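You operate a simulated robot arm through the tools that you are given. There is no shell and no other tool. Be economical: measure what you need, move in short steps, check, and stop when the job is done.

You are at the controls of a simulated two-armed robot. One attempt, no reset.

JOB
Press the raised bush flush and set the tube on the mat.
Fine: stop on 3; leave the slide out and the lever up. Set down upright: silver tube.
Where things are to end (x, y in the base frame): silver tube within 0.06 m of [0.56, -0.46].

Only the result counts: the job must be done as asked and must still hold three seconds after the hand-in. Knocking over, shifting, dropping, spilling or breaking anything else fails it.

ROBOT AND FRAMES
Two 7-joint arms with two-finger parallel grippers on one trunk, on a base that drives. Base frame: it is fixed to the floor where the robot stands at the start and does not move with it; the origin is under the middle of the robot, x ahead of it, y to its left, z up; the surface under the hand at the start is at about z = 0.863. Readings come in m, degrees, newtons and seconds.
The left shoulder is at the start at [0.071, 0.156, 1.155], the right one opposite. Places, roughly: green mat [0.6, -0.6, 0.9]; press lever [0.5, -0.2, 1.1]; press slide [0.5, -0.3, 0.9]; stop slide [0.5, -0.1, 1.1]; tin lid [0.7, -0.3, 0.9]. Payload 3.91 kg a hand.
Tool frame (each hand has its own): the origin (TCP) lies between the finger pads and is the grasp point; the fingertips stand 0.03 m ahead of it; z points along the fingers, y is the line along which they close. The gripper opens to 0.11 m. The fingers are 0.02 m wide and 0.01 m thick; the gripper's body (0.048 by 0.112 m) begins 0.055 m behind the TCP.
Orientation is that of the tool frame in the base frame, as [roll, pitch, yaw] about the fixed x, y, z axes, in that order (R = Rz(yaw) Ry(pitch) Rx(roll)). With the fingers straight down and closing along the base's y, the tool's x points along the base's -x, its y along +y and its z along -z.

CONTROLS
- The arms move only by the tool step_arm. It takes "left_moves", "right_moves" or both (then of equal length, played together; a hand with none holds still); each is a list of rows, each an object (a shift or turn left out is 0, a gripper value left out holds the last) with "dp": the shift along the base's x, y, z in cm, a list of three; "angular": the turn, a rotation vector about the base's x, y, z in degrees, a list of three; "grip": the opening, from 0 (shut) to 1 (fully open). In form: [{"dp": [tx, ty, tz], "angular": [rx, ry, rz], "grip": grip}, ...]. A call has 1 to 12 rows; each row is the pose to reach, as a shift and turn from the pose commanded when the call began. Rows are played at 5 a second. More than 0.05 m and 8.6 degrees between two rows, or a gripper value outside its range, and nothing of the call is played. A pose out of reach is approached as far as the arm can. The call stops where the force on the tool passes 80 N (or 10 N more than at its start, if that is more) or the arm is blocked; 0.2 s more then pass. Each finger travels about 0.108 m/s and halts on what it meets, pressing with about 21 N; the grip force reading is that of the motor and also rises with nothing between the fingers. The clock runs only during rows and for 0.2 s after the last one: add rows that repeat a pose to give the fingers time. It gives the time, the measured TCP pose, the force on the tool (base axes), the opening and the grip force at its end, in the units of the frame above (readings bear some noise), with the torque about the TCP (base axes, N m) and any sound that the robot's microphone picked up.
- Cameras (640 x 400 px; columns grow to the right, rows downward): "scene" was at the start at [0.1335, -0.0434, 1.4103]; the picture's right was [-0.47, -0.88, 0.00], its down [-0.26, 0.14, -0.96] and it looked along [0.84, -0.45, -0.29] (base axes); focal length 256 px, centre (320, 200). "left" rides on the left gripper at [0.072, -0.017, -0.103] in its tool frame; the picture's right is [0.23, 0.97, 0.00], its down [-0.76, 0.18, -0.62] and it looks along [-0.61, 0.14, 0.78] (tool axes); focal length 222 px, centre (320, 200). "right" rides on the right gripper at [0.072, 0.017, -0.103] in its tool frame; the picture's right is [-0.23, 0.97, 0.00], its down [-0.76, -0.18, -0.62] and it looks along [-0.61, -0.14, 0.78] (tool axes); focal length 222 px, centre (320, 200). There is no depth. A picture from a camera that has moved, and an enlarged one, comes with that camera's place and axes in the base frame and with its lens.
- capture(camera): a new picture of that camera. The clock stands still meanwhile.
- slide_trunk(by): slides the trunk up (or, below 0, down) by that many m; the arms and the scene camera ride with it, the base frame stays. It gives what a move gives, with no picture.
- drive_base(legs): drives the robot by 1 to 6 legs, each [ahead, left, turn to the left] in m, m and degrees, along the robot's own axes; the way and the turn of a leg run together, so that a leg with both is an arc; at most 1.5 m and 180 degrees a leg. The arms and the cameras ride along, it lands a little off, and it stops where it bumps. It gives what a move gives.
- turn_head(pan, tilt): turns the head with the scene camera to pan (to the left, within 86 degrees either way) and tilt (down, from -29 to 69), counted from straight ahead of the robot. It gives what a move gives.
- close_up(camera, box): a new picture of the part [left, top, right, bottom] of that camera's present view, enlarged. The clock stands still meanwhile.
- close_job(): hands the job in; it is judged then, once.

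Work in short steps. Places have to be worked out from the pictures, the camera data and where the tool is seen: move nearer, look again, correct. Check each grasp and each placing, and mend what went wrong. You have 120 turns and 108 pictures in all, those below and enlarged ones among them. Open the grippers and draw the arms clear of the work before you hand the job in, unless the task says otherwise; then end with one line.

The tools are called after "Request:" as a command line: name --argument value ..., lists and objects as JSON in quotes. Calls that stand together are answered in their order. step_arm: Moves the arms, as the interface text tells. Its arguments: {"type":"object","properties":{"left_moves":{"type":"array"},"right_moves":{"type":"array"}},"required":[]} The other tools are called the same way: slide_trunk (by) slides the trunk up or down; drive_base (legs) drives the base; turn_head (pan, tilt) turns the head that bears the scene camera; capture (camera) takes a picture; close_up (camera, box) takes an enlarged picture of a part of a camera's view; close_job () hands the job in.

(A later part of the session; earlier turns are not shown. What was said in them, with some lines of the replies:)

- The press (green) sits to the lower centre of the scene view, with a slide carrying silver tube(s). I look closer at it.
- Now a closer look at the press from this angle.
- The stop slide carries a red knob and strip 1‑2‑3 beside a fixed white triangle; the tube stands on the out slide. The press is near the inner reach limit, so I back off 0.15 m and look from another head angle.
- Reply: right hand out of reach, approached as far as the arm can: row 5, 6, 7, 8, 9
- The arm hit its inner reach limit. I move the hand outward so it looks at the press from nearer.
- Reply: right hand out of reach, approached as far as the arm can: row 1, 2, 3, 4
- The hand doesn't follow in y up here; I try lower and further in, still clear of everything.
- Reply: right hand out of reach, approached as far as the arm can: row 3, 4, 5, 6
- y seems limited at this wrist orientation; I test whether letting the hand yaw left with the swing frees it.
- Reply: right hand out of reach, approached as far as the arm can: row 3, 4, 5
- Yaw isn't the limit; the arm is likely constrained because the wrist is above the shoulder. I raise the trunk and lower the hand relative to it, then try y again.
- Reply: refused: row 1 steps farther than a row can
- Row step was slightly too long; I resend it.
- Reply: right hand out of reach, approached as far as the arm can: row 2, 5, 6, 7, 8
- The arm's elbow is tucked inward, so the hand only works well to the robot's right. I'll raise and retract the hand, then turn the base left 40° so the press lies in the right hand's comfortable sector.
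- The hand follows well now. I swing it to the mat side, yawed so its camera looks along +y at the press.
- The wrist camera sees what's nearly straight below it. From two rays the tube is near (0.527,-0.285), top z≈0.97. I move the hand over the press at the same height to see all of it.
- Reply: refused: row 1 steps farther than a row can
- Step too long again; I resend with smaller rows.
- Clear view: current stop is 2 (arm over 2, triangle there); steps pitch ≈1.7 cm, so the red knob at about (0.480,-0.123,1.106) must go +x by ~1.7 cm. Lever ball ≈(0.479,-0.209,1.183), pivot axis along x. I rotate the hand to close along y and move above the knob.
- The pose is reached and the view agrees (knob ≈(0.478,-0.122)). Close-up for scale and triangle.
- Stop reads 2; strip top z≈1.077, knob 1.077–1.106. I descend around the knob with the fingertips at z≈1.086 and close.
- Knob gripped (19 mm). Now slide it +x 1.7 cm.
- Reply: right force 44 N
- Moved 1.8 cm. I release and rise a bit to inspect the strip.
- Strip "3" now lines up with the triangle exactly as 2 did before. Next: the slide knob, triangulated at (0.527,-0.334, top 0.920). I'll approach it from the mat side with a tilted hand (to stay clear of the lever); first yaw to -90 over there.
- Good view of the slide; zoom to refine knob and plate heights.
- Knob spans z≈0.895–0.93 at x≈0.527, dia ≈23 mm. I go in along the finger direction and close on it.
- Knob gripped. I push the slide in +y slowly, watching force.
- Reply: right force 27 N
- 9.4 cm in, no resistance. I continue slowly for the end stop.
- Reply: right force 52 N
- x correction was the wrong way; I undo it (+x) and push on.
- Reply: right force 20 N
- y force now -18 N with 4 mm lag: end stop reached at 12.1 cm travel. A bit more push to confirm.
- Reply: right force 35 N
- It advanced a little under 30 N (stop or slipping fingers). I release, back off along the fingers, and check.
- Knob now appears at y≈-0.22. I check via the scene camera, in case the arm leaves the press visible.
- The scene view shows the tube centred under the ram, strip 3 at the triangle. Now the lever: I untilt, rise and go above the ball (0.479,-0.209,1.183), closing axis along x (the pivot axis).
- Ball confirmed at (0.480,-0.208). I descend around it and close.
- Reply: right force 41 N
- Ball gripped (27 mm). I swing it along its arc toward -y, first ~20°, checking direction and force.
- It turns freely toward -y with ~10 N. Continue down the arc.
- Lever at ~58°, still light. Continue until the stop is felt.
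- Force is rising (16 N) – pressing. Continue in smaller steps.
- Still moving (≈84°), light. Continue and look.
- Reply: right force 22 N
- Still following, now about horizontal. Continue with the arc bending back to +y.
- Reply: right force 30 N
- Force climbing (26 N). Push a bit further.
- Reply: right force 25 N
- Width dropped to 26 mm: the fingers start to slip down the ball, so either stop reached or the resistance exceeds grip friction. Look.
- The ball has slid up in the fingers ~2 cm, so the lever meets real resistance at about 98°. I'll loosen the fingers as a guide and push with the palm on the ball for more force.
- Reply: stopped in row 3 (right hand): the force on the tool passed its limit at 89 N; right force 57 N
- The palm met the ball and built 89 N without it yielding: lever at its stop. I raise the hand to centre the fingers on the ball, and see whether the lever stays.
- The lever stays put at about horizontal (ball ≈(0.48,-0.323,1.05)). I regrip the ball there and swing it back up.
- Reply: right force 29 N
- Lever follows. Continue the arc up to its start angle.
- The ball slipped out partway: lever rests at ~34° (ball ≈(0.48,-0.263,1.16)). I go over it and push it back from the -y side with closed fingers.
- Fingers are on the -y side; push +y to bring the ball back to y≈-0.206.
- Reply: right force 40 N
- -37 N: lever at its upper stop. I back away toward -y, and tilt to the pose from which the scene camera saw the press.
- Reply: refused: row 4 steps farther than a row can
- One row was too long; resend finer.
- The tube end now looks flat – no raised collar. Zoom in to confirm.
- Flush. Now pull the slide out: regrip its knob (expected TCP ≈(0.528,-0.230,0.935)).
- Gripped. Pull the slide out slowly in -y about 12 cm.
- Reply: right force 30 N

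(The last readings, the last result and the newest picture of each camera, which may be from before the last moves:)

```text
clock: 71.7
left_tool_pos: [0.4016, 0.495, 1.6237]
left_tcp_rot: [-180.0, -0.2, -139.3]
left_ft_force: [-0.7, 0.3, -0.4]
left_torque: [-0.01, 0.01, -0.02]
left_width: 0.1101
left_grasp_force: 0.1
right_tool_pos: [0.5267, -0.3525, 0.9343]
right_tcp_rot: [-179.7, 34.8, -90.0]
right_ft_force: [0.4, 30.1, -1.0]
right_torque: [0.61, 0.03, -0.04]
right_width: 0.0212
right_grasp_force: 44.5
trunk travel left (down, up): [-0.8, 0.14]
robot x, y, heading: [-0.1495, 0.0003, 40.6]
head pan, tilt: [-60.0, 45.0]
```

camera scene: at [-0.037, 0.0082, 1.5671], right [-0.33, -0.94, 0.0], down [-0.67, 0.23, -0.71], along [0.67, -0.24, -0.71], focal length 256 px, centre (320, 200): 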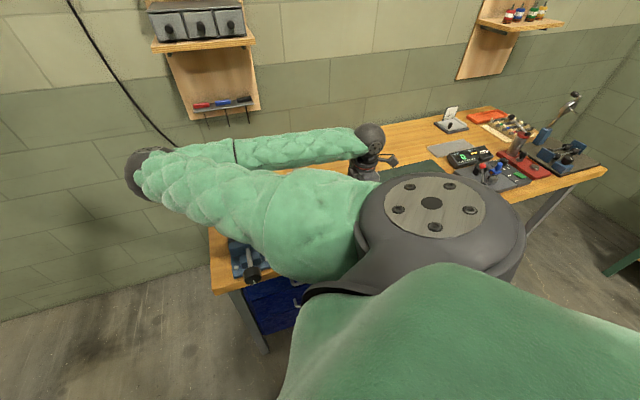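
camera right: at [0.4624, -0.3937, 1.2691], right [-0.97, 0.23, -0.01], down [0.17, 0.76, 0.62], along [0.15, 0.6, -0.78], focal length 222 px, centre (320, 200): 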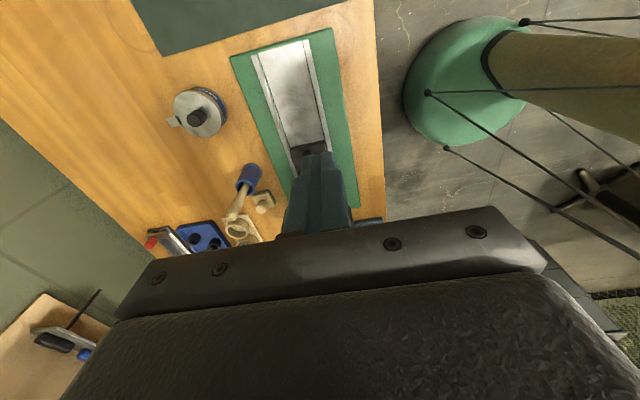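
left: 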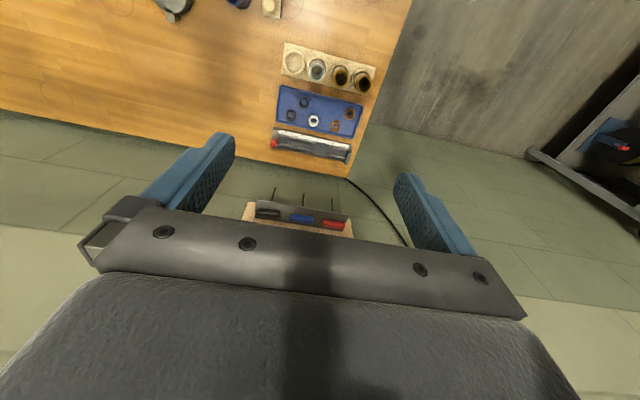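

Out stop reached (30 N). Release, back off along the fingers, then untilt and rise above the tube.

Request:
step_arm --right_moves '[{"dp": [0, 0.3, 0], "grip": 0.4}, {"dp": [0, 0.3, 0]}, {"dp": [0, -2, 3.3]}, {"dp": [0, -4.3, 6.6]}, {"dp": [0, -6.3, 10], "angular": [-5, 0, 0]}, {"dp": [0, -6.3, 13.5], "angular": [-13, 0, 0]}, {"dp": [0, -6.3, 17], "angular": [-21, 0, 0], "grip": 0.8}, {"dp": [0, -4, 19], "angular": [-28, 0, 0]}, {"dp": [0, -1, 19], "angular": [-35, 0, 0]}, {"dp": [0, 2, 19], "angular": [-35, 0, 0]}, {"dp": [0, 2, 19], "angular": [-35, 0, 0]}]'

Request:
capture --camera "right"

Request:
close_up --camera "right" --box '[220, 60, 420, 230]'

```text
clock: 74.1
left_tool_pos: [0.4023, 0.49, 1.6244]
left_tcp_rot: [180.0, -0.1, -139.4]
left_ft_force: [0.0, -0.5, -0.6]
left_torque: [0.03, -0.03, 0.02]
left_width: 0.1099
left_grasp_force: 0.1
right_tool_pos: [0.526, -0.3363, 1.122]
right_tcp_rot: [-179.8, -0.2, -90.2]
right_ft_force: [0.0, 0.4, -0.3]
right_torque: [0.02, -0.03, -0.02]
right_width: 0.0882
right_grasp_force: 0.1
trunk travel left (down, up): [-0.8, 0.14]
robot x, y, heading: [-0.1495, -0.0017, 40.5]
head pan, tilt: [-60.0, 45.0]
```

```text
48 pictures are left
camera right: at [0.5094, -0.4095, 1.2262], right [-0.97, 0.23, -0.01], down [0.17, 0.76, 0.62], along [0.15, 0.6, -0.78], focal length 222 px, centre (320, 200)
```

right: 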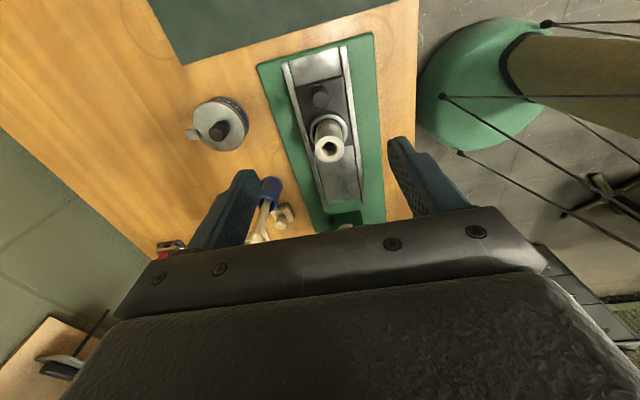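

```text
2.35 times, centred on (320, 145) of right
camera zoom: at [0.5094, -0.4095, 1.2262], right [-0.97, 0.23, -0.01], down [0.17, 0.76, 0.62], along [0.15, 0.6, -0.78], focal length 523 px, centre (320, 329)
```

zoom: 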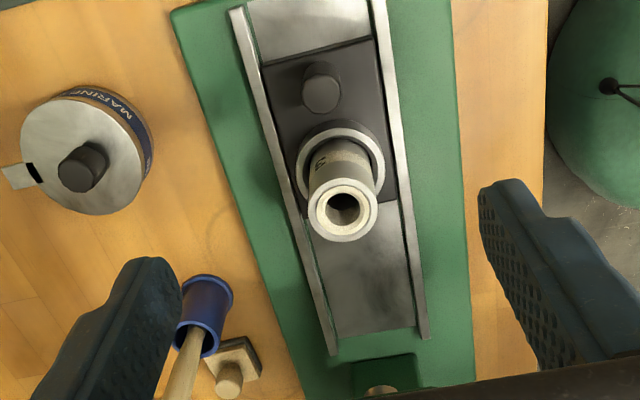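

Tube top at about (0.528,-0.282), dia ≈38 mm, bush flush. I move over it and descend with wide fingers.

Request:
step_arm --right_moves '[{"dp": [0.2, 3, 0]}, {"dp": [0.2, 5.3, 0]}, {"dp": [0.2, 5.3, -4.5]}, {"dp": [0.2, 5.3, -9]}, {"dp": [0.2, 5.3, -12]}, {"dp": [0.2, 5.3, -15]}, {"dp": [0.2, 5.3, -17.4]}, {"dp": [0.2, 5.3, -17.4], "grip": 0}, {"dp": [0.2, 5.3, -17.4]}, {"dp": [0.2, 5.3, -17.4]}, {"dp": [0.2, 5.3, -17.4]}]'

Request:
capture --camera "right"

```text
clock: 76.5
left_tool_pos: [0.4099, 0.4914, 1.6202]
left_tcp_rot: [179.8, -0.3, -139.5]
left_ft_force: [-0.1, -0.6, 0.7]
left_torque: [0.01, 0.0, 0.04]
left_width: 0.1101
left_grasp_force: 0.0
right_tool_pos: [0.5327, -0.2828, 0.9481]
right_tcp_rot: [179.9, -0.2, -89.9]
right_ft_force: [-41.8, 0.0, 11.6]
right_torque: [-0.05, 1.44, -0.05]
right_width: 0.0484
right_grasp_force: 21.0
trunk travel left (down, up): [-0.8, 0.14]
robot x, y, heading: [-0.1536, -0.0029, 40.6]
head pan, tilt: [-60.0, 45.0]
```

```text
46 pictures are left
camera right: at [0.5173, -0.3544, 1.0508], right [-0.97, 0.23, 0.0], down [0.18, 0.76, 0.62], along [0.14, 0.6, -0.78], focal length 222 px, centre (320, 200)
```

right: 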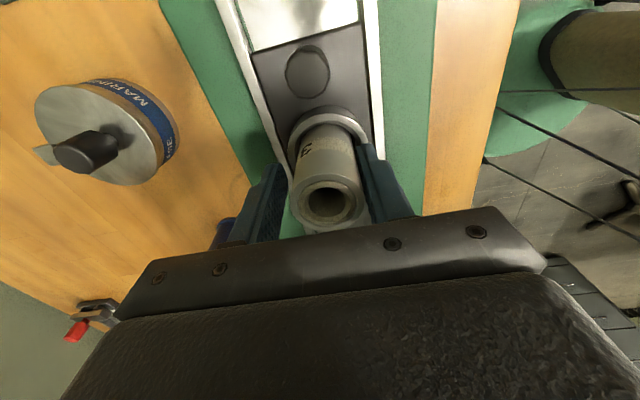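

The -x finger touches first (tube a few mm to -x of the hand; width 48 mm, -42 N). I shift the hand -x 5 mm so both fingers close.

Request:
step_arm --right_moves '[{"dp": [-0.3, 0, 0]}, {"dp": [-0.5, 0, 0]}, {"dp": [-0.5, 0, 0]}, {"dp": [-0.5, 0, 0]}]'

Request:
close_up --camera "right" --box '[230, 80, 420, 240]'

```text
clock: 77.5
left_tool_pos: [0.4112, 0.4915, 1.6214]
left_tcp_rot: [179.9, -0.3, -139.2]
left_ft_force: [0.8, -0.6, -0.1]
left_torque: [0.02, 0.01, -0.01]
left_width: 0.1098
left_grasp_force: 0.0
right_tool_pos: [0.5337, -0.2813, 0.9465]
right_tcp_rot: [-179.9, -0.2, -89.7]
right_ft_force: [-41.2, 0.2, 10.0]
right_torque: [-0.01, 1.52, -0.09]
right_width: 0.0487
right_grasp_force: 20.7
trunk travel left (down, up): [-0.8, 0.14]
robot x, y, heading: [-0.152, 0.0001, 40.8]
head pan, tilt: [-60.0, 45.0]
```

```text
2.50 times, centred on (325, 160) of right
camera zoom: at [0.5177, -0.354, 1.0514], right [-0.97, 0.22, 0.0], down [0.17, 0.77, 0.62], along [0.14, 0.6, -0.78], focal length 555 px, centre (308, 300)
```

zoom: 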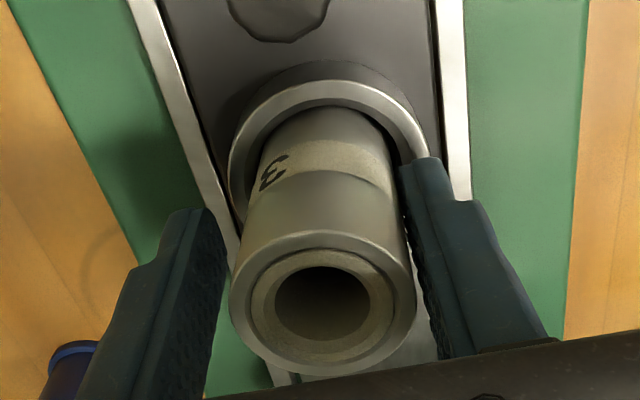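

The hand didn't follow and even the left hand reading shifted ~8 mm, so something else may be touching. I look around before anything more.

Request:
capture --camera "scene"

Request:
capture --camera "left"

```text
44 pictures are left
camera scene: at [-0.0244, 0.0052, 1.5667], right [-0.33, -0.94, 0.0], down [-0.67, 0.23, -0.7], along [0.66, -0.23, -0.71], focal length 256 px, centre (320, 200)
```

scene: 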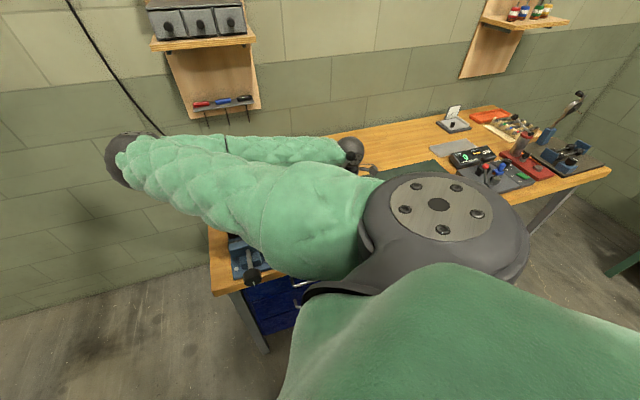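

```text
43 pictures are left
camera left: at [0.3686, 0.4302, 1.7247], right [-0.81, 0.59, 0.01], down [0.46, 0.63, 0.62], along [0.36, 0.5, -0.78], focal length 222 px, centre (320, 200)
```

left: 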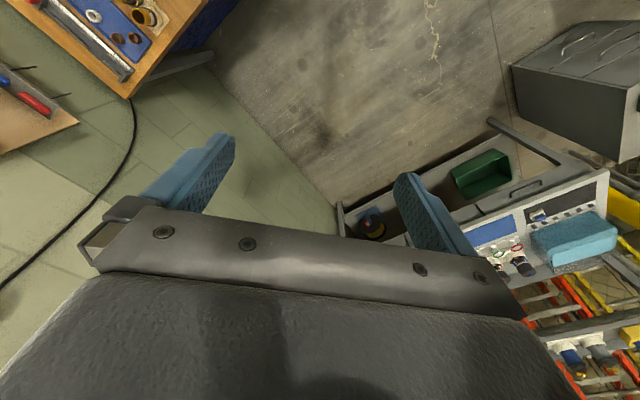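

The scene camera shows the base itself got shoved ~1 cm: my forearm is leaning on the lever ball while the hand is low and vertical. I open and lift straight up, then check the lever; afterwards I'll grasp the tube with the 35° tilt that was clear before.

Request:
step_arm --right_moves '[{"dp": [0.3, 0, 0], "grip": 0.8}, {"dp": [0.3, 0, 0]}, {"dp": [0.3, 0, 2]}, {"dp": [0.3, -0.5, 5]}, {"dp": [0.3, -1, 9]}, {"dp": [0.3, -2, 13]}, {"dp": [0.3, -4, 17]}, {"dp": [0, -7, 20]}, {"dp": [0, -10, 20]}]'

Request:
capture --camera "right"

Request:
capture --camera "scene"

```text
clock: 79.5
left_tool_pos: [0.4042, 0.4907, 1.6224]
left_tcp_rot: [179.9, -0.1, -139.4]
left_ft_force: [1.2, 0.4, 0.3]
left_torque: [0.0, -0.01, 0.02]
left_width: 0.1101
left_grasp_force: 0.0
right_tool_pos: [0.5253, -0.3853, 1.1519]
right_tcp_rot: [-179.6, -0.2, -90.0]
right_ft_force: [0.5, -0.1, -0.7]
right_torque: [0.01, -0.02, -0.03]
right_width: 0.0878
right_grasp_force: 0.0
trunk travel left (down, up): [-0.8, 0.14]
robot x, y, heading: [-0.1461, 0.0006, 40.6]
head pan, tilt: [-60.0, 45.0]
```

```text
42 pictures are left
camera right: at [0.5087, -0.4576, 1.2548], right [-0.97, 0.23, -0.01], down [0.17, 0.76, 0.62], along [0.14, 0.6, -0.78], focal length 222 px, centre (320, 200)
```

right: 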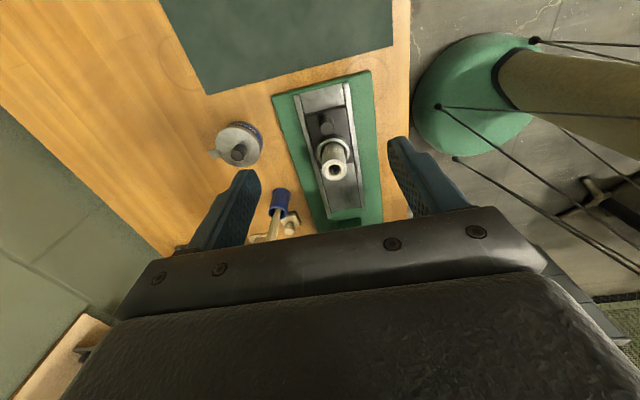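

```text
41 pictures are left
camera scene: at [-0.033, 0.006, 1.5666], right [-0.33, -0.94, 0.0], down [-0.67, 0.24, -0.71], along [0.67, -0.23, -0.71], focal length 256 px, centre (320, 200)
```

scene: 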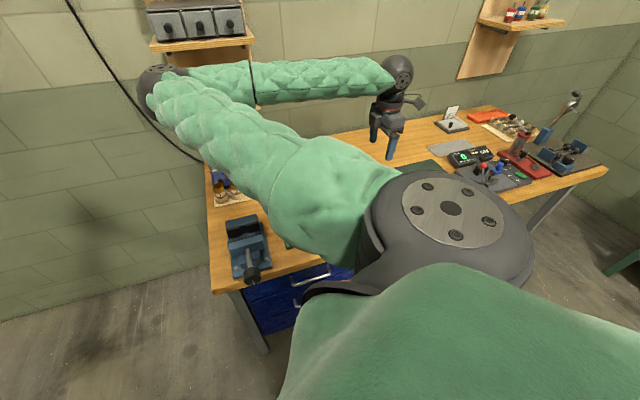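

Base sprang back and the press hasn't moved (tube still at (0.526,-0.284)). Now the tilted approach to the tube.

Request:
step_arm --right_moves '[{"dp": [0, 0, -2], "angular": [8, 0, 0]}, {"dp": [0, 0, -4], "angular": [16, 0, 0]}, {"dp": [0, 1, -6], "angular": [24, 0, 0]}, {"dp": [0.1, 2, -8], "angular": [30, 0, 0]}, {"dp": [0.1, 3, -9.7], "angular": [35, 0, 0]}, {"dp": [0.1, 3, -9.7], "angular": [35, 0, 0]}]'

Request:
capture --camera "right"

Request:
close_up --camera "scene" --box '[240, 130, 400, 250]'

```text
clock: 80.9
left_tool_pos: [0.4023, 0.4924, 1.6233]
left_tcp_rot: [-179.9, 0.0, -139.4]
left_ft_force: [0.0, 0.6, -0.4]
left_torque: [-0.01, -0.02, 0.01]
left_width: 0.1101
left_grasp_force: 0.1
right_tool_pos: [0.524, -0.3536, 1.0527]
right_tcp_rot: [-179.6, 34.8, -90.0]
right_ft_force: [0.6, 0.8, 0.6]
right_torque: [0.01, 0.0, 0.01]
right_width: 0.0878
right_grasp_force: 0.0
trunk travel left (down, up): [-0.8, 0.14]
robot x, y, heading: [-0.1483, 0.0001, 40.6]
head pan, tilt: [-60.0, 45.0]
```

```text
40 pictures are left
camera right: at [0.5071, -0.4713, 1.0973], right [-0.97, 0.19, 0.12], down [0.17, 0.27, 0.95], along [0.15, 0.94, -0.3], focal length 222 px, centre (320, 200)
```

right: 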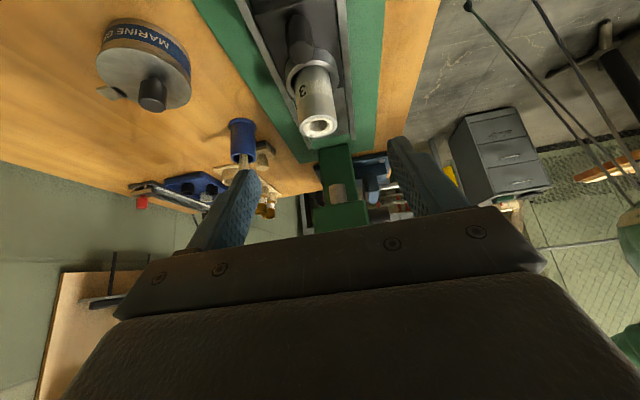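

```text
3.33 times, centred on (320, 190) of scene
camera zoom: at [-0.0357, 0.0072, 1.567], right [-0.33, -0.94, 0.0], down [-0.67, 0.24, -0.71], along [0.67, -0.24, -0.71], focal length 852 px, centre (320, 233)
```

zoom: 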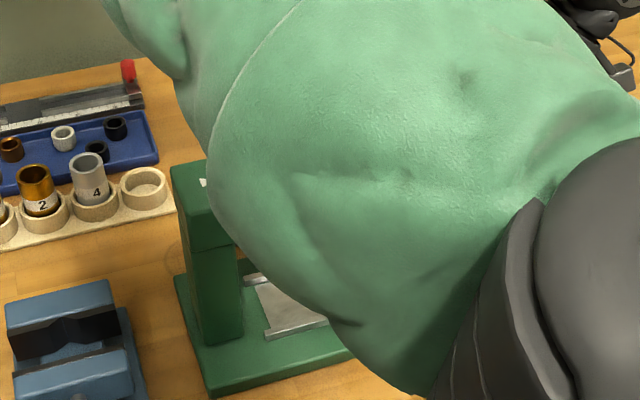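

Tube top confirmed at (0.528,-0.283,0.958). I go in along the fingers and close.

Request:
step_arm --right_moves '[{"dp": [0.3, 2.3, -3.3]}, {"dp": [0.4, 4.5, -6.5]}, {"dp": [0.4, 6.0, -8.5]}, {"dp": [0.4, 7.1, -10.1]}, {"dp": [0.4, 7.1, -10.1]}]'

Request:
capture --camera "right"

```text
clock: 82.1
left_tool_pos: [0.4021, 0.491, 1.6241]
left_tcp_rot: [180.0, -0.1, -139.4]
left_ft_force: [-1.1, 0.5, -0.4]
left_torque: [-0.02, 0.01, 0.02]
left_width: 0.1098
left_grasp_force: 0.0
right_tool_pos: [0.5273, -0.2809, 0.951]
right_tcp_rot: [-179.6, 34.7, -90.2]
right_ft_force: [0.7, -0.4, -0.8]
right_torque: [0.0, 0.02, 0.01]
right_width: 0.0879
right_grasp_force: 0.1
trunk travel left (down, up): [-0.8, 0.14]
robot x, y, heading: [-0.1516, -0.0019, 40.4]
head pan, tilt: [-60.0, 45.0]
```

```text
38 pictures are left
camera right: at [0.5111, -0.3996, 0.9953], right [-0.97, 0.19, 0.12], down [0.17, 0.27, 0.95], along [0.15, 0.94, -0.3], focal length 222 px, centre (320, 200)
```

right: 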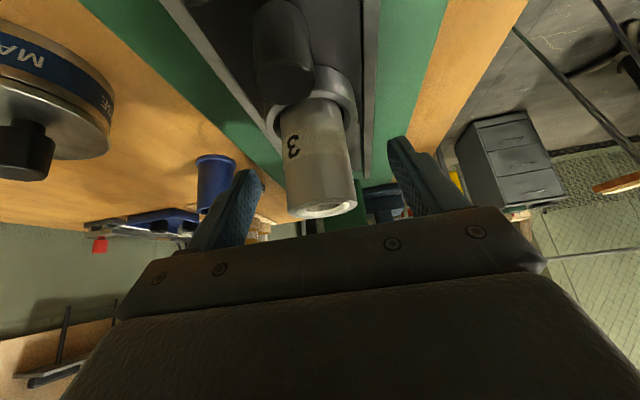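

Clear of contact and centred. Close the fingers.

Request:
step_arm --right_moves '[{"grip": 0.4}, {"grip": 0.1}, {"grip": 0.1}, {"grip": 0.0}, {"grip": 0.0}]'

Request:
capture --camera "right"

```text
clock: 83.3
left_tool_pos: [0.4028, 0.4907, 1.6241]
left_tcp_rot: [-180.0, 0.0, -139.6]
left_ft_force: [0.5, -0.1, 0.8]
left_torque: [0.01, 0.0, 0.0]
left_width: 0.1099
left_grasp_force: 0.1
right_tool_pos: [0.5269, -0.2811, 0.9515]
right_tcp_rot: [-179.7, 34.7, -90.1]
right_ft_force: [-3.0, 0.0, -0.1]
right_torque: [0.04, 0.14, 0.0]
right_width: 0.0388
right_grasp_force: 20.7
trunk travel left (down, up): [-0.8, 0.14]
robot x, y, heading: [-0.149, 0.0013, 40.5]
head pan, tilt: [-60.0, 45.0]
```

```text
37 pictures are left
camera right: at [0.511, -0.3998, 0.9955], right [-0.97, 0.19, 0.13], down [0.17, 0.27, 0.95], along [0.15, 0.94, -0.3], focal length 222 px, centre (320, 200)
```

right: 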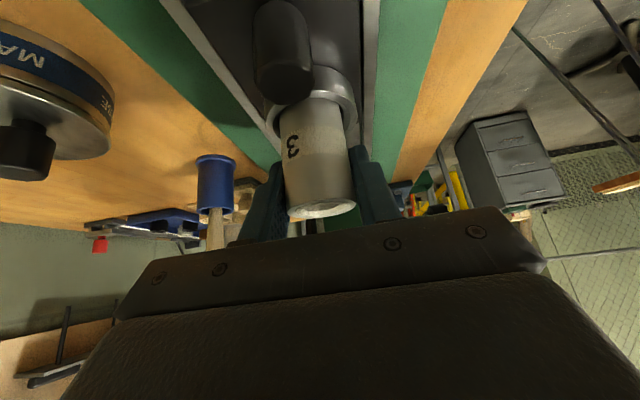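

Well gripped (39 mm). Lift straight up 8 cm.

Request:
step_arm --right_moves '[{"dp": [0, 0, 1]}, {"dp": [0, 0, 2.5]}, {"dp": [0, 0, 4.5]}, {"dp": [0, 0, 6.5]}, {"dp": [0, 0, 8]}, {"dp": [0, 0, 8]}]'

Request:
capture --camera "right"

```text
clock: 84.7
left_tool_pos: [0.4028, 0.4913, 1.6235]
left_tcp_rot: [-179.9, 0.0, -139.6]
left_ft_force: [-0.6, -0.4, -0.6]
left_torque: [0.0, 0.01, 0.02]
left_width: 0.1101
left_grasp_force: 0.1
right_tool_pos: [0.5299, -0.2828, 1.0306]
right_tcp_rot: [-179.7, 34.9, -90.1]
right_ft_force: [0.1, 0.0, -0.6]
right_torque: [0.01, 0.02, -0.01]
right_width: 0.0388
right_grasp_force: 20.7
trunk travel left (down, up): [-0.8, 0.14]
robot x, y, heading: [-0.1521, -0.0029, 40.6]
head pan, tilt: [-60.0, 45.0]
```

```text
36 pictures are left
camera right: at [0.5127, -0.4012, 1.0749], right [-0.97, 0.19, 0.13], down [0.17, 0.27, 0.95], along [0.15, 0.94, -0.3], focal length 222 px, centre (320, 200)
```

right: 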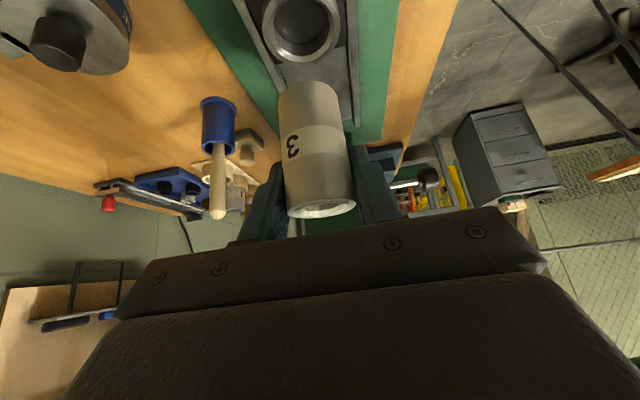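

Tube lifted cleanly (bottom ≈5.6 cm below TCP). Carry it over the mat to (0.56,-0.465).

Request:
step_arm --right_moves '[{"dp": [0.5, -2.5, 1]}, {"dp": [1, -5.5, 1]}, {"dp": [1.5, -8.5, 1]}, {"dp": [2, -11.5, 1]}, {"dp": [2.5, -14.5, 0]}, {"dp": [3, -17, -1.5]}, {"dp": [3, -18.2, -4]}, {"dp": [3, -18.2, -6.5]}, {"dp": [3, -18.2, -8.5]}, {"dp": [3, -18.2, -8.5]}]'

Request:
capture --camera "right"

Request:
capture --camera "scene"

```text
clock: 86.9
left_tool_pos: [0.4017, 0.4907, 1.6248]
left_tcp_rot: [-180.0, 0.0, -139.5]
left_ft_force: [0.4, 0.9, -0.2]
left_torque: [-0.01, -0.01, 0.0]
left_width: 0.1098
left_grasp_force: 0.1
right_tool_pos: [0.5583, -0.4641, 0.9467]
right_tcp_rot: [-179.7, 34.7, -90.2]
right_ft_force: [0.1, -0.5, -1.0]
right_torque: [-0.02, 0.02, -0.04]
right_width: 0.0391
right_grasp_force: 20.8
trunk travel left (down, up): [-0.8, 0.14]
robot x, y, heading: [-0.1496, 0.0021, 40.4]
head pan, tilt: [-60.0, 45.0]
```

```text
35 pictures are left
camera right: at [0.5419, -0.5825, 0.9901], right [-0.97, 0.19, 0.12], down [0.17, 0.27, 0.95], along [0.15, 0.94, -0.3], focal length 222 px, centre (320, 200)
```

right: 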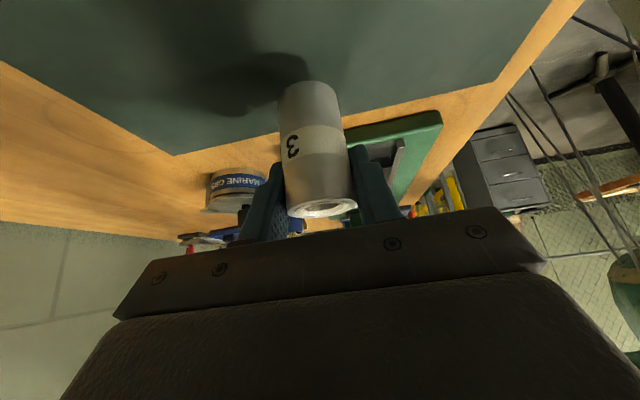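

```text
34 pictures are left
camera scene: at [-0.0351, 0.0065, 1.5669], right [-0.33, -0.94, 0.0], down [-0.67, 0.24, -0.71], along [0.67, -0.24, -0.71], focal length 256 px, centre (320, 200)
```

scene: 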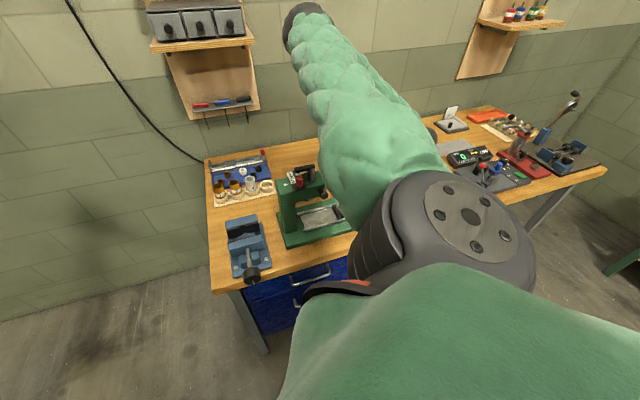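

Over the mat. Descend gently to contact.

Request:
step_arm --right_moves '[{"dp": [0, 0, -0.8]}, {"dp": [0, 0, -1.5]}, {"dp": [0, 0, -1.9]}, {"dp": [0, 0, -2.1]}, {"dp": [0, 0, -2.1]}]'

```text
clock: 88.1
left_tool_pos: [0.4022, 0.4914, 1.6235]
left_tcp_rot: [180.0, 0.0, -139.4]
left_ft_force: [-0.8, -0.7, 0.0]
left_torque: [0.01, -0.03, 0.0]
left_width: 0.1101
left_grasp_force: 0.1
right_tool_pos: [0.5579, -0.465, 0.9238]
right_tcp_rot: [-179.7, 34.6, -90.1]
right_ft_force: [0.0, -1.1, -1.3]
right_torque: [0.03, -0.02, -0.01]
right_width: 0.0387
right_grasp_force: 20.6
trunk travel left (down, up): [-0.8, 0.14]
robot x, y, heading: [-0.1488, 0.0006, 40.6]
head pan, tilt: [-60.0, 45.0]
```

Request:
step_arm --right_moves '[{"dp": [0, 0, -0.2]}, {"dp": [0, 0, -0.4]}, {"dp": [0, 0, -0.4]}]'

Request:
close_up --camera "right" --box '[220, 40, 420, 240]'

```text
clock: 88.9
left_tool_pos: [0.4029, 0.4905, 1.6243]
left_tcp_rot: [-180.0, 0.0, -139.6]
left_ft_force: [-0.8, -0.5, 0.0]
left_torque: [-0.02, -0.01, 0.04]
left_width: 0.1102
left_grasp_force: 0.1
right_tool_pos: [0.559, -0.4636, 0.9216]
right_tcp_rot: [-179.7, 34.7, -90.0]
right_ft_force: [-0.2, -0.1, -1.3]
right_torque: [0.02, 0.0, 0.02]
right_width: 0.0389
right_grasp_force: 20.8
trunk travel left (down, up): [-0.8, 0.14]
robot x, y, heading: [-0.1483, 0.0003, 40.4]
head pan, tilt: [-60.0, 45.0]
```

```text
2.00 times, centred on (320, 140) of right
camera zoom: at [0.5423, -0.5825, 0.9649], right [-0.97, 0.19, 0.13], down [0.17, 0.27, 0.95], along [0.15, 0.94, -0.3], focal length 444 px, centre (320, 320)
```

zoom: 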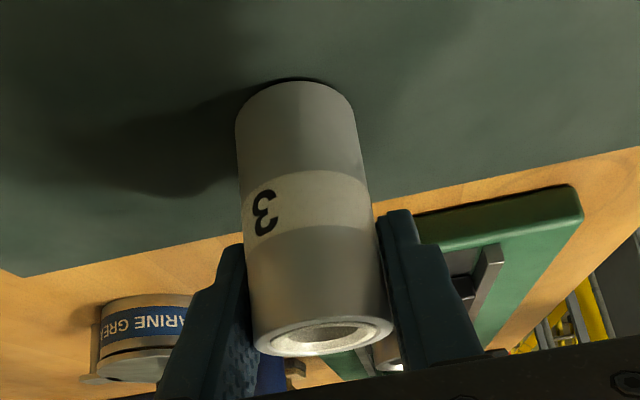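

Nearly touching (shadow gap tiny). Lower a few more millimetres until a force shows.

Request:
step_arm --right_moves '[{"dp": [0, 0, -0.15]}, {"dp": [0, 0, -0.3]}, {"dp": [0, 0, -0.3]}]'

```text
clock: 89.7
left_tool_pos: [0.402, 0.4904, 1.6252]
left_tcp_rot: [-179.9, 0.0, -139.5]
left_ft_force: [0.1, 0.0, 0.1]
left_torque: [0.0, 0.01, 0.01]
left_width: 0.1101
left_grasp_force: 0.1
right_tool_pos: [0.5598, -0.4633, 0.9199]
right_tcp_rot: [-179.6, 34.7, -90.0]
right_ft_force: [2.4, -4.7, 15.4]
right_torque: [-0.23, 0.11, 0.08]
right_width: 0.0391
right_grasp_force: 21.3
trunk travel left (down, up): [-0.8, 0.14]
robot x, y, heading: [-0.1484, 0.0012, 40.4]
head pan, tilt: [-60.0, 45.0]
```

Contact at 15 N. Open gently and back out along the finger direction.

Request:
step_arm --right_moves '[{"dp": [0, 0, 0.1]}, {"dp": [0, 0, 0.1], "grip": 0.42}, {"dp": [0, 0, 0.1], "grip": 0.6}, {"dp": [0, 0, 0.1], "grip": 0.8}, {"dp": [0, -1.5, 2.2]}, {"dp": [0, -3.5, 5]}, {"dp": [0, -6, 8.5]}, {"dp": [0, -8, 12]}, {"dp": [0, -8, 12]}]'

Request:
capture --camera "right"

```text
clock: 91.7
left_tool_pos: [0.403, 0.4903, 1.624]
left_tcp_rot: [180.0, -0.1, -139.4]
left_ft_force: [-0.4, 0.7, -0.1]
left_torque: [-0.03, 0.03, -0.01]
left_width: 0.1098
left_grasp_force: 0.0
right_tool_pos: [0.5596, -0.5451, 1.0393]
right_tcp_rot: [-179.8, 34.9, -90.2]
right_ft_force: [-1.2, -0.8, -0.3]
right_torque: [-0.02, 0.0, 0.01]
right_width: 0.0884
right_grasp_force: 0.1
trunk travel left (down, up): [-0.8, 0.14]
robot x, y, heading: [-0.1463, 0.0005, 40.4]
head pan, tilt: [-60.0, 45.0]
```

```text
32 pictures are left
camera right: at [0.5429, -0.6626, 1.083], right [-0.97, 0.19, 0.13], down [0.17, 0.27, 0.95], along [0.15, 0.94, -0.3], focal length 222 px, centre (320, 200)
```

right: 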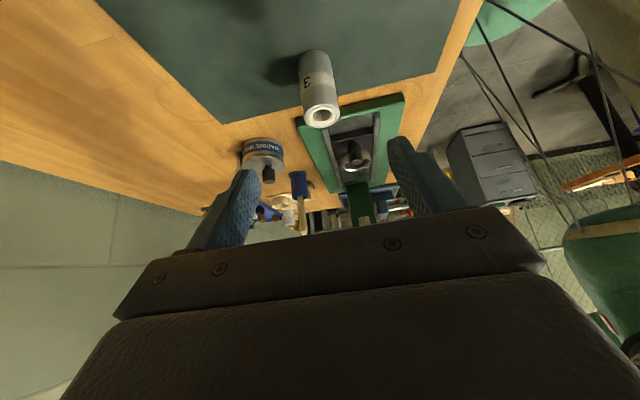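

Tube stands upright on the mat. Now verify lever and stop: raise, untilt, and look over the press from above at safe height.

Request:
step_arm --right_moves '[{"dp": [0, 0, 4.5], "angular": [-5, 0, 0]}, {"dp": [0, 0, 9], "angular": [-10, 0, 0]}, {"dp": [0, 0, 13.5], "angular": [-15, 0, 0]}, {"dp": [0, 0, 18], "angular": [-20, 0, 0]}, {"dp": [0, 0, 22.5], "angular": [-25, 0, 0]}, {"dp": [0, 0, 27], "angular": [-30, 0, 0]}, {"dp": [0, 0, 31], "angular": [-35, 0, 0]}, {"dp": [0, 4.5, 31], "angular": [-35, 0, 0]}, {"dp": [-1, 9, 31], "angular": [-35, 0, 0]}, {"dp": [-2, 13.5, 31], "angular": [-35, 0, 0]}, {"dp": [-3, 18, 31], "angular": [-35, 0, 0]}, {"dp": [-3, 22, 31], "angular": [-35, 0, 0]}]'

Request:
step_arm --right_moves '[{"dp": [0, 4, 0]}, {"dp": [0, 8, 0]}, {"dp": [0, 8, 0]}]'

Request:
capture --camera "right"

Request:
close_up --camera "right" --box '[230, 50, 420, 200]'

```text
clock: 94.3
left_tool_pos: [0.4036, 0.4935, 1.6233]
left_tcp_rot: [-180.0, -0.1, -139.5]
left_ft_force: [0.2, 0.5, -0.3]
left_torque: [0.0, -0.01, -0.01]
left_width: 0.1098
left_grasp_force: 0.2
right_tool_pos: [0.5278, -0.323, 1.349]
right_tcp_rot: [-179.6, -0.3, -90.1]
right_ft_force: [-0.7, 0.1, -1.3]
right_torque: [0.01, 0.0, -0.01]
right_width: 0.0879
right_grasp_force: 0.0
trunk travel left (down, up): [-0.8, 0.14]
robot x, y, heading: [-0.1536, -0.0023, 40.5]
head pan, tilt: [-60.0, 45.0]
```

```text
clock: 95.1
left_tool_pos: [0.4034, 0.4874, 1.6254]
left_tcp_rot: [179.9, 0.0, -139.5]
left_ft_force: [0.4, -0.7, 1.4]
left_torque: [0.03, -0.01, 0.01]
left_width: 0.1098
left_grasp_force: 0.0
right_tool_pos: [0.5326, -0.2458, 1.3487]
right_tcp_rot: [-179.6, -0.1, -90.1]
right_ft_force: [0.8, -0.7, 0.4]
right_torque: [0.04, -0.02, 0.01]
right_width: 0.0882
right_grasp_force: 0.1
trunk travel left (down, up): [-0.8, 0.14]
robot x, y, heading: [-0.1501, 0.0024, 40.4]
head pan, tilt: [-60.0, 45.0]
```

```text
31 pictures are left
camera right: at [0.5143, -0.3193, 1.4515], right [-0.97, 0.23, -0.01], down [0.17, 0.76, 0.62], along [0.15, 0.6, -0.78], focal length 222 px, centre (320, 200)
```

right: 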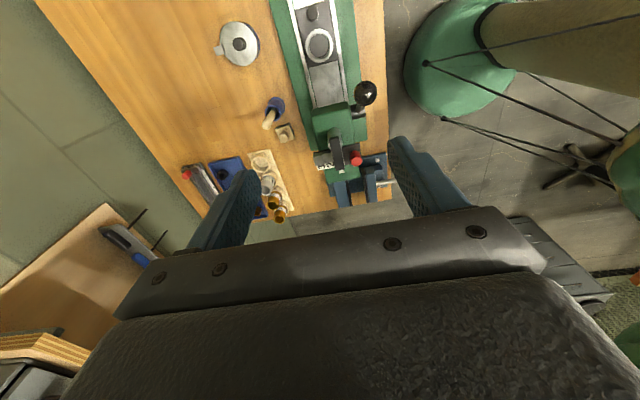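

```text
2.67 times, centred on (325, 125) of right
camera zoom: at [0.5143, -0.3193, 1.4515], right [-0.97, 0.23, -0.01], down [0.17, 0.76, 0.62], along [0.15, 0.6, -0.78], focal length 592 px, centre (307, 400)
```

zoom: 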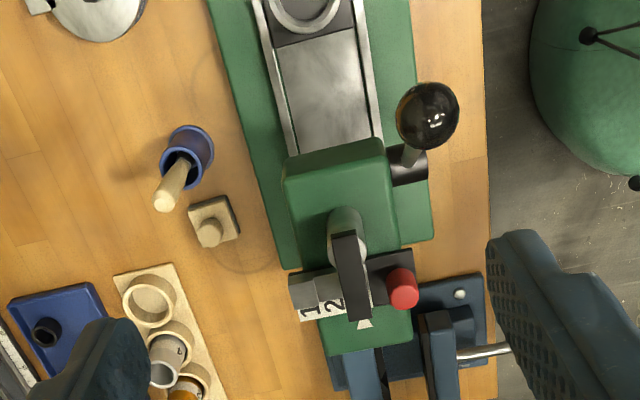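

Stop is at 3, slide out. But the lever has drooped to ~27° (ball y≈-0.247, moved by my forearm earlier). I push it back up as before.

Request:
step_arm --right_moves '[{"dp": [-2, -4, 0], "grip": 0}, {"dp": [-4, -7.5, -2]}, {"dp": [-5, -8, -6]}, {"dp": [-5, -8, -10]}, {"dp": [-5, -8, -14]}, {"dp": [-5, -8, -18]}, {"dp": [-5, -6, -18]}, {"dp": [-5, -4, -18]}, {"dp": [-5, -2, -17.8]}, {"dp": [-5, 0, -17.6]}, {"dp": [-5, 1, -17.6]}, {"dp": [-5, 1.6, -17.6]}]'

```text
clock: 97.7
left_tool_pos: [0.4031, 0.4863, 1.6259]
left_tcp_rot: [179.9, 0.0, -139.8]
left_ft_force: [-0.7, -0.2, -0.4]
left_torque: [0.02, 0.02, -0.04]
left_width: 0.11
left_grasp_force: 0.0
right_tool_pos: [0.4783, -0.2335, 1.1748]
right_tcp_rot: [-179.5, -0.2, -90.2]
right_ft_force: [4.1, -37.8, 18.2]
right_torque: [0.53, 0.03, -0.1]
right_width: 0.0
right_grasp_force: 20.9
trunk travel left (down, up): [-0.8, 0.14]
robot x, y, heading: [-0.1552, 0.0023, 40.6]
head pan, tilt: [-60.0, 45.0]
```

Same end-stop reading (-38 N). Back away, rise and look again from above.

Request:
step_arm --right_moves '[{"dp": [0, -3, 0]}, {"dp": [0, -6, 0]}, {"dp": [0, -8, 4]}, {"dp": [0, -8, 8.5]}, {"dp": [1, -8, 13]}, {"dp": [2, -7, 17]}, {"dp": [3.5, -4, 18]}, {"dp": [5, -1, 18]}, {"dp": [5, -1, 18]}]'

Request:
capture --camera "right"

Request:
close_up --camera "right" --box '[230, 50, 420, 200]'

```text
clock: 99.7
left_tool_pos: [0.4024, 0.4894, 1.6243]
left_tcp_rot: [-179.9, 0.0, -139.5]
left_ft_force: [0.8, -0.7, 0.2]
left_torque: [-0.01, 0.0, 0.03]
left_width: 0.1099
left_grasp_force: 0.0
right_tool_pos: [0.529, -0.2385, 1.3534]
right_tcp_rot: [-179.6, -0.1, -90.1]
right_ft_force: [0.3, 0.5, -0.1]
right_torque: [0.0, 0.01, 0.04]
right_width: 0.0
right_grasp_force: 21.0
trunk travel left (down, up): [-0.8, 0.14]
robot x, y, heading: [-0.15, -0.0004, 40.5]
head pan, tilt: [-60.0, 45.0]
```

```text
29 pictures are left
camera right: at [0.5124, -0.3111, 1.4571], right [-0.97, 0.23, -0.01], down [0.17, 0.76, 0.62], along [0.15, 0.6, -0.78], focal length 222 px, centre (320, 200)
```

right: 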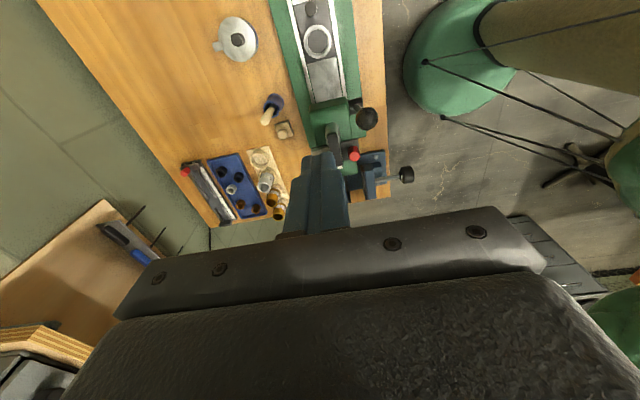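

```text
2.67 times, centred on (325, 125) of right
camera zoom: at [0.5124, -0.3111, 1.4571], right [-0.97, 0.23, -0.01], down [0.17, 0.76, 0.62], along [0.15, 0.6, -0.78], focal length 592 px, centre (307, 400)
```

zoom: 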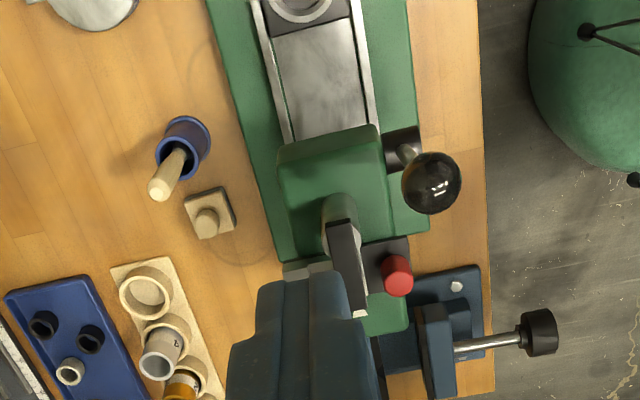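

Lever is back at its original upright position (ball y≈-0.21), stop at 3, slide out. I open and draw the hand away to the right, high above the work.

Request:
step_arm --right_moves '[{"dp": [0, -4, 1], "grip": 0.6}, {"dp": [0, -8, 2]}, {"dp": [0, -12, 3]}, {"dp": [0, -16, 4]}, {"dp": [0, -20, 5]}, {"dp": [0, -24, 5]}, {"dp": [0, -28, 5]}, {"dp": [0, -32, 5]}, {"dp": [0, -36, 5]}, {"dp": [0, -38, 5]}, {"dp": [0, -38, 5]}]'

Request:
capture --camera "right"

Request:
capture --camera "scene"

```text
clock: 102.1
left_tool_pos: [0.4022, 0.4917, 1.6251]
left_tcp_rot: [180.0, 0.0, -139.5]
left_ft_force: [0.3, -0.2, -0.3]
left_torque: [-0.01, -0.01, -0.01]
left_width: 0.11
left_grasp_force: 0.1
right_tool_pos: [0.529, -0.6177, 1.4038]
right_tcp_rot: [-179.6, -0.4, -90.0]
right_ft_force: [-0.6, -0.5, 0.4]
right_torque: [-0.01, -0.01, 0.05]
right_width: 0.066
right_grasp_force: 0.1
trunk travel left (down, up): [-0.8, 0.14]
robot x, y, heading: [-0.1479, 0.0034, 40.7]
head pan, tilt: [-60.0, 45.0]
```

```text
27 pictures are left
camera right: at [0.5121, -0.6902, 1.5071], right [-0.97, 0.23, -0.01], down [0.17, 0.76, 0.62], along [0.15, 0.6, -0.78], focal length 222 px, centre (320, 200)
```

right: 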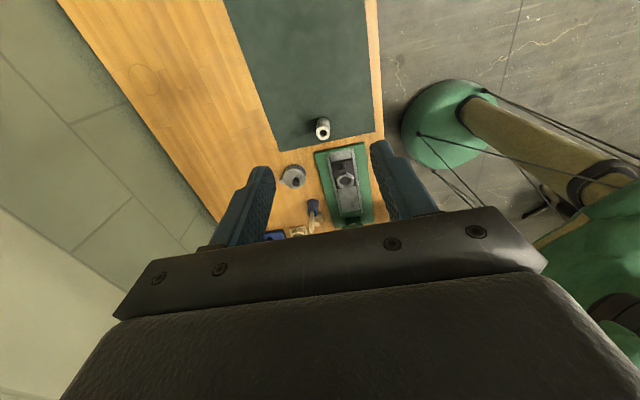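

```text
26 pictures are left
camera scene: at [-0.035, 0.007, 1.5669], right [-0.33, -0.94, 0.0], down [-0.67, 0.24, -0.71], along [0.67, -0.24, -0.71], focal length 256 px, centre (320, 200)
```

scene: 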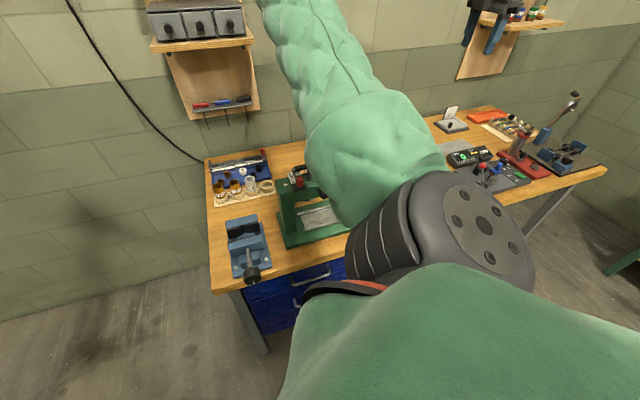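

All done: hands are open and clear, stop on 3, slide out, lever up, and the tube is upright on the mat near (0.56,-0.465). Handing in.

Request:
close_job

```text
The job is handed in.
```

I pressed the bush flush with the stop on 3, left the slide out and the lever up, and set the silver tube upright on the mat at about (0.56, -0.465). One slip along the way: my forearm leaned on the lever while I was reaching for the tube. That pushed the base about 1 cm and let the lever droop. The base sprang back, the press had not moved, and I put the lever back up before handing in.
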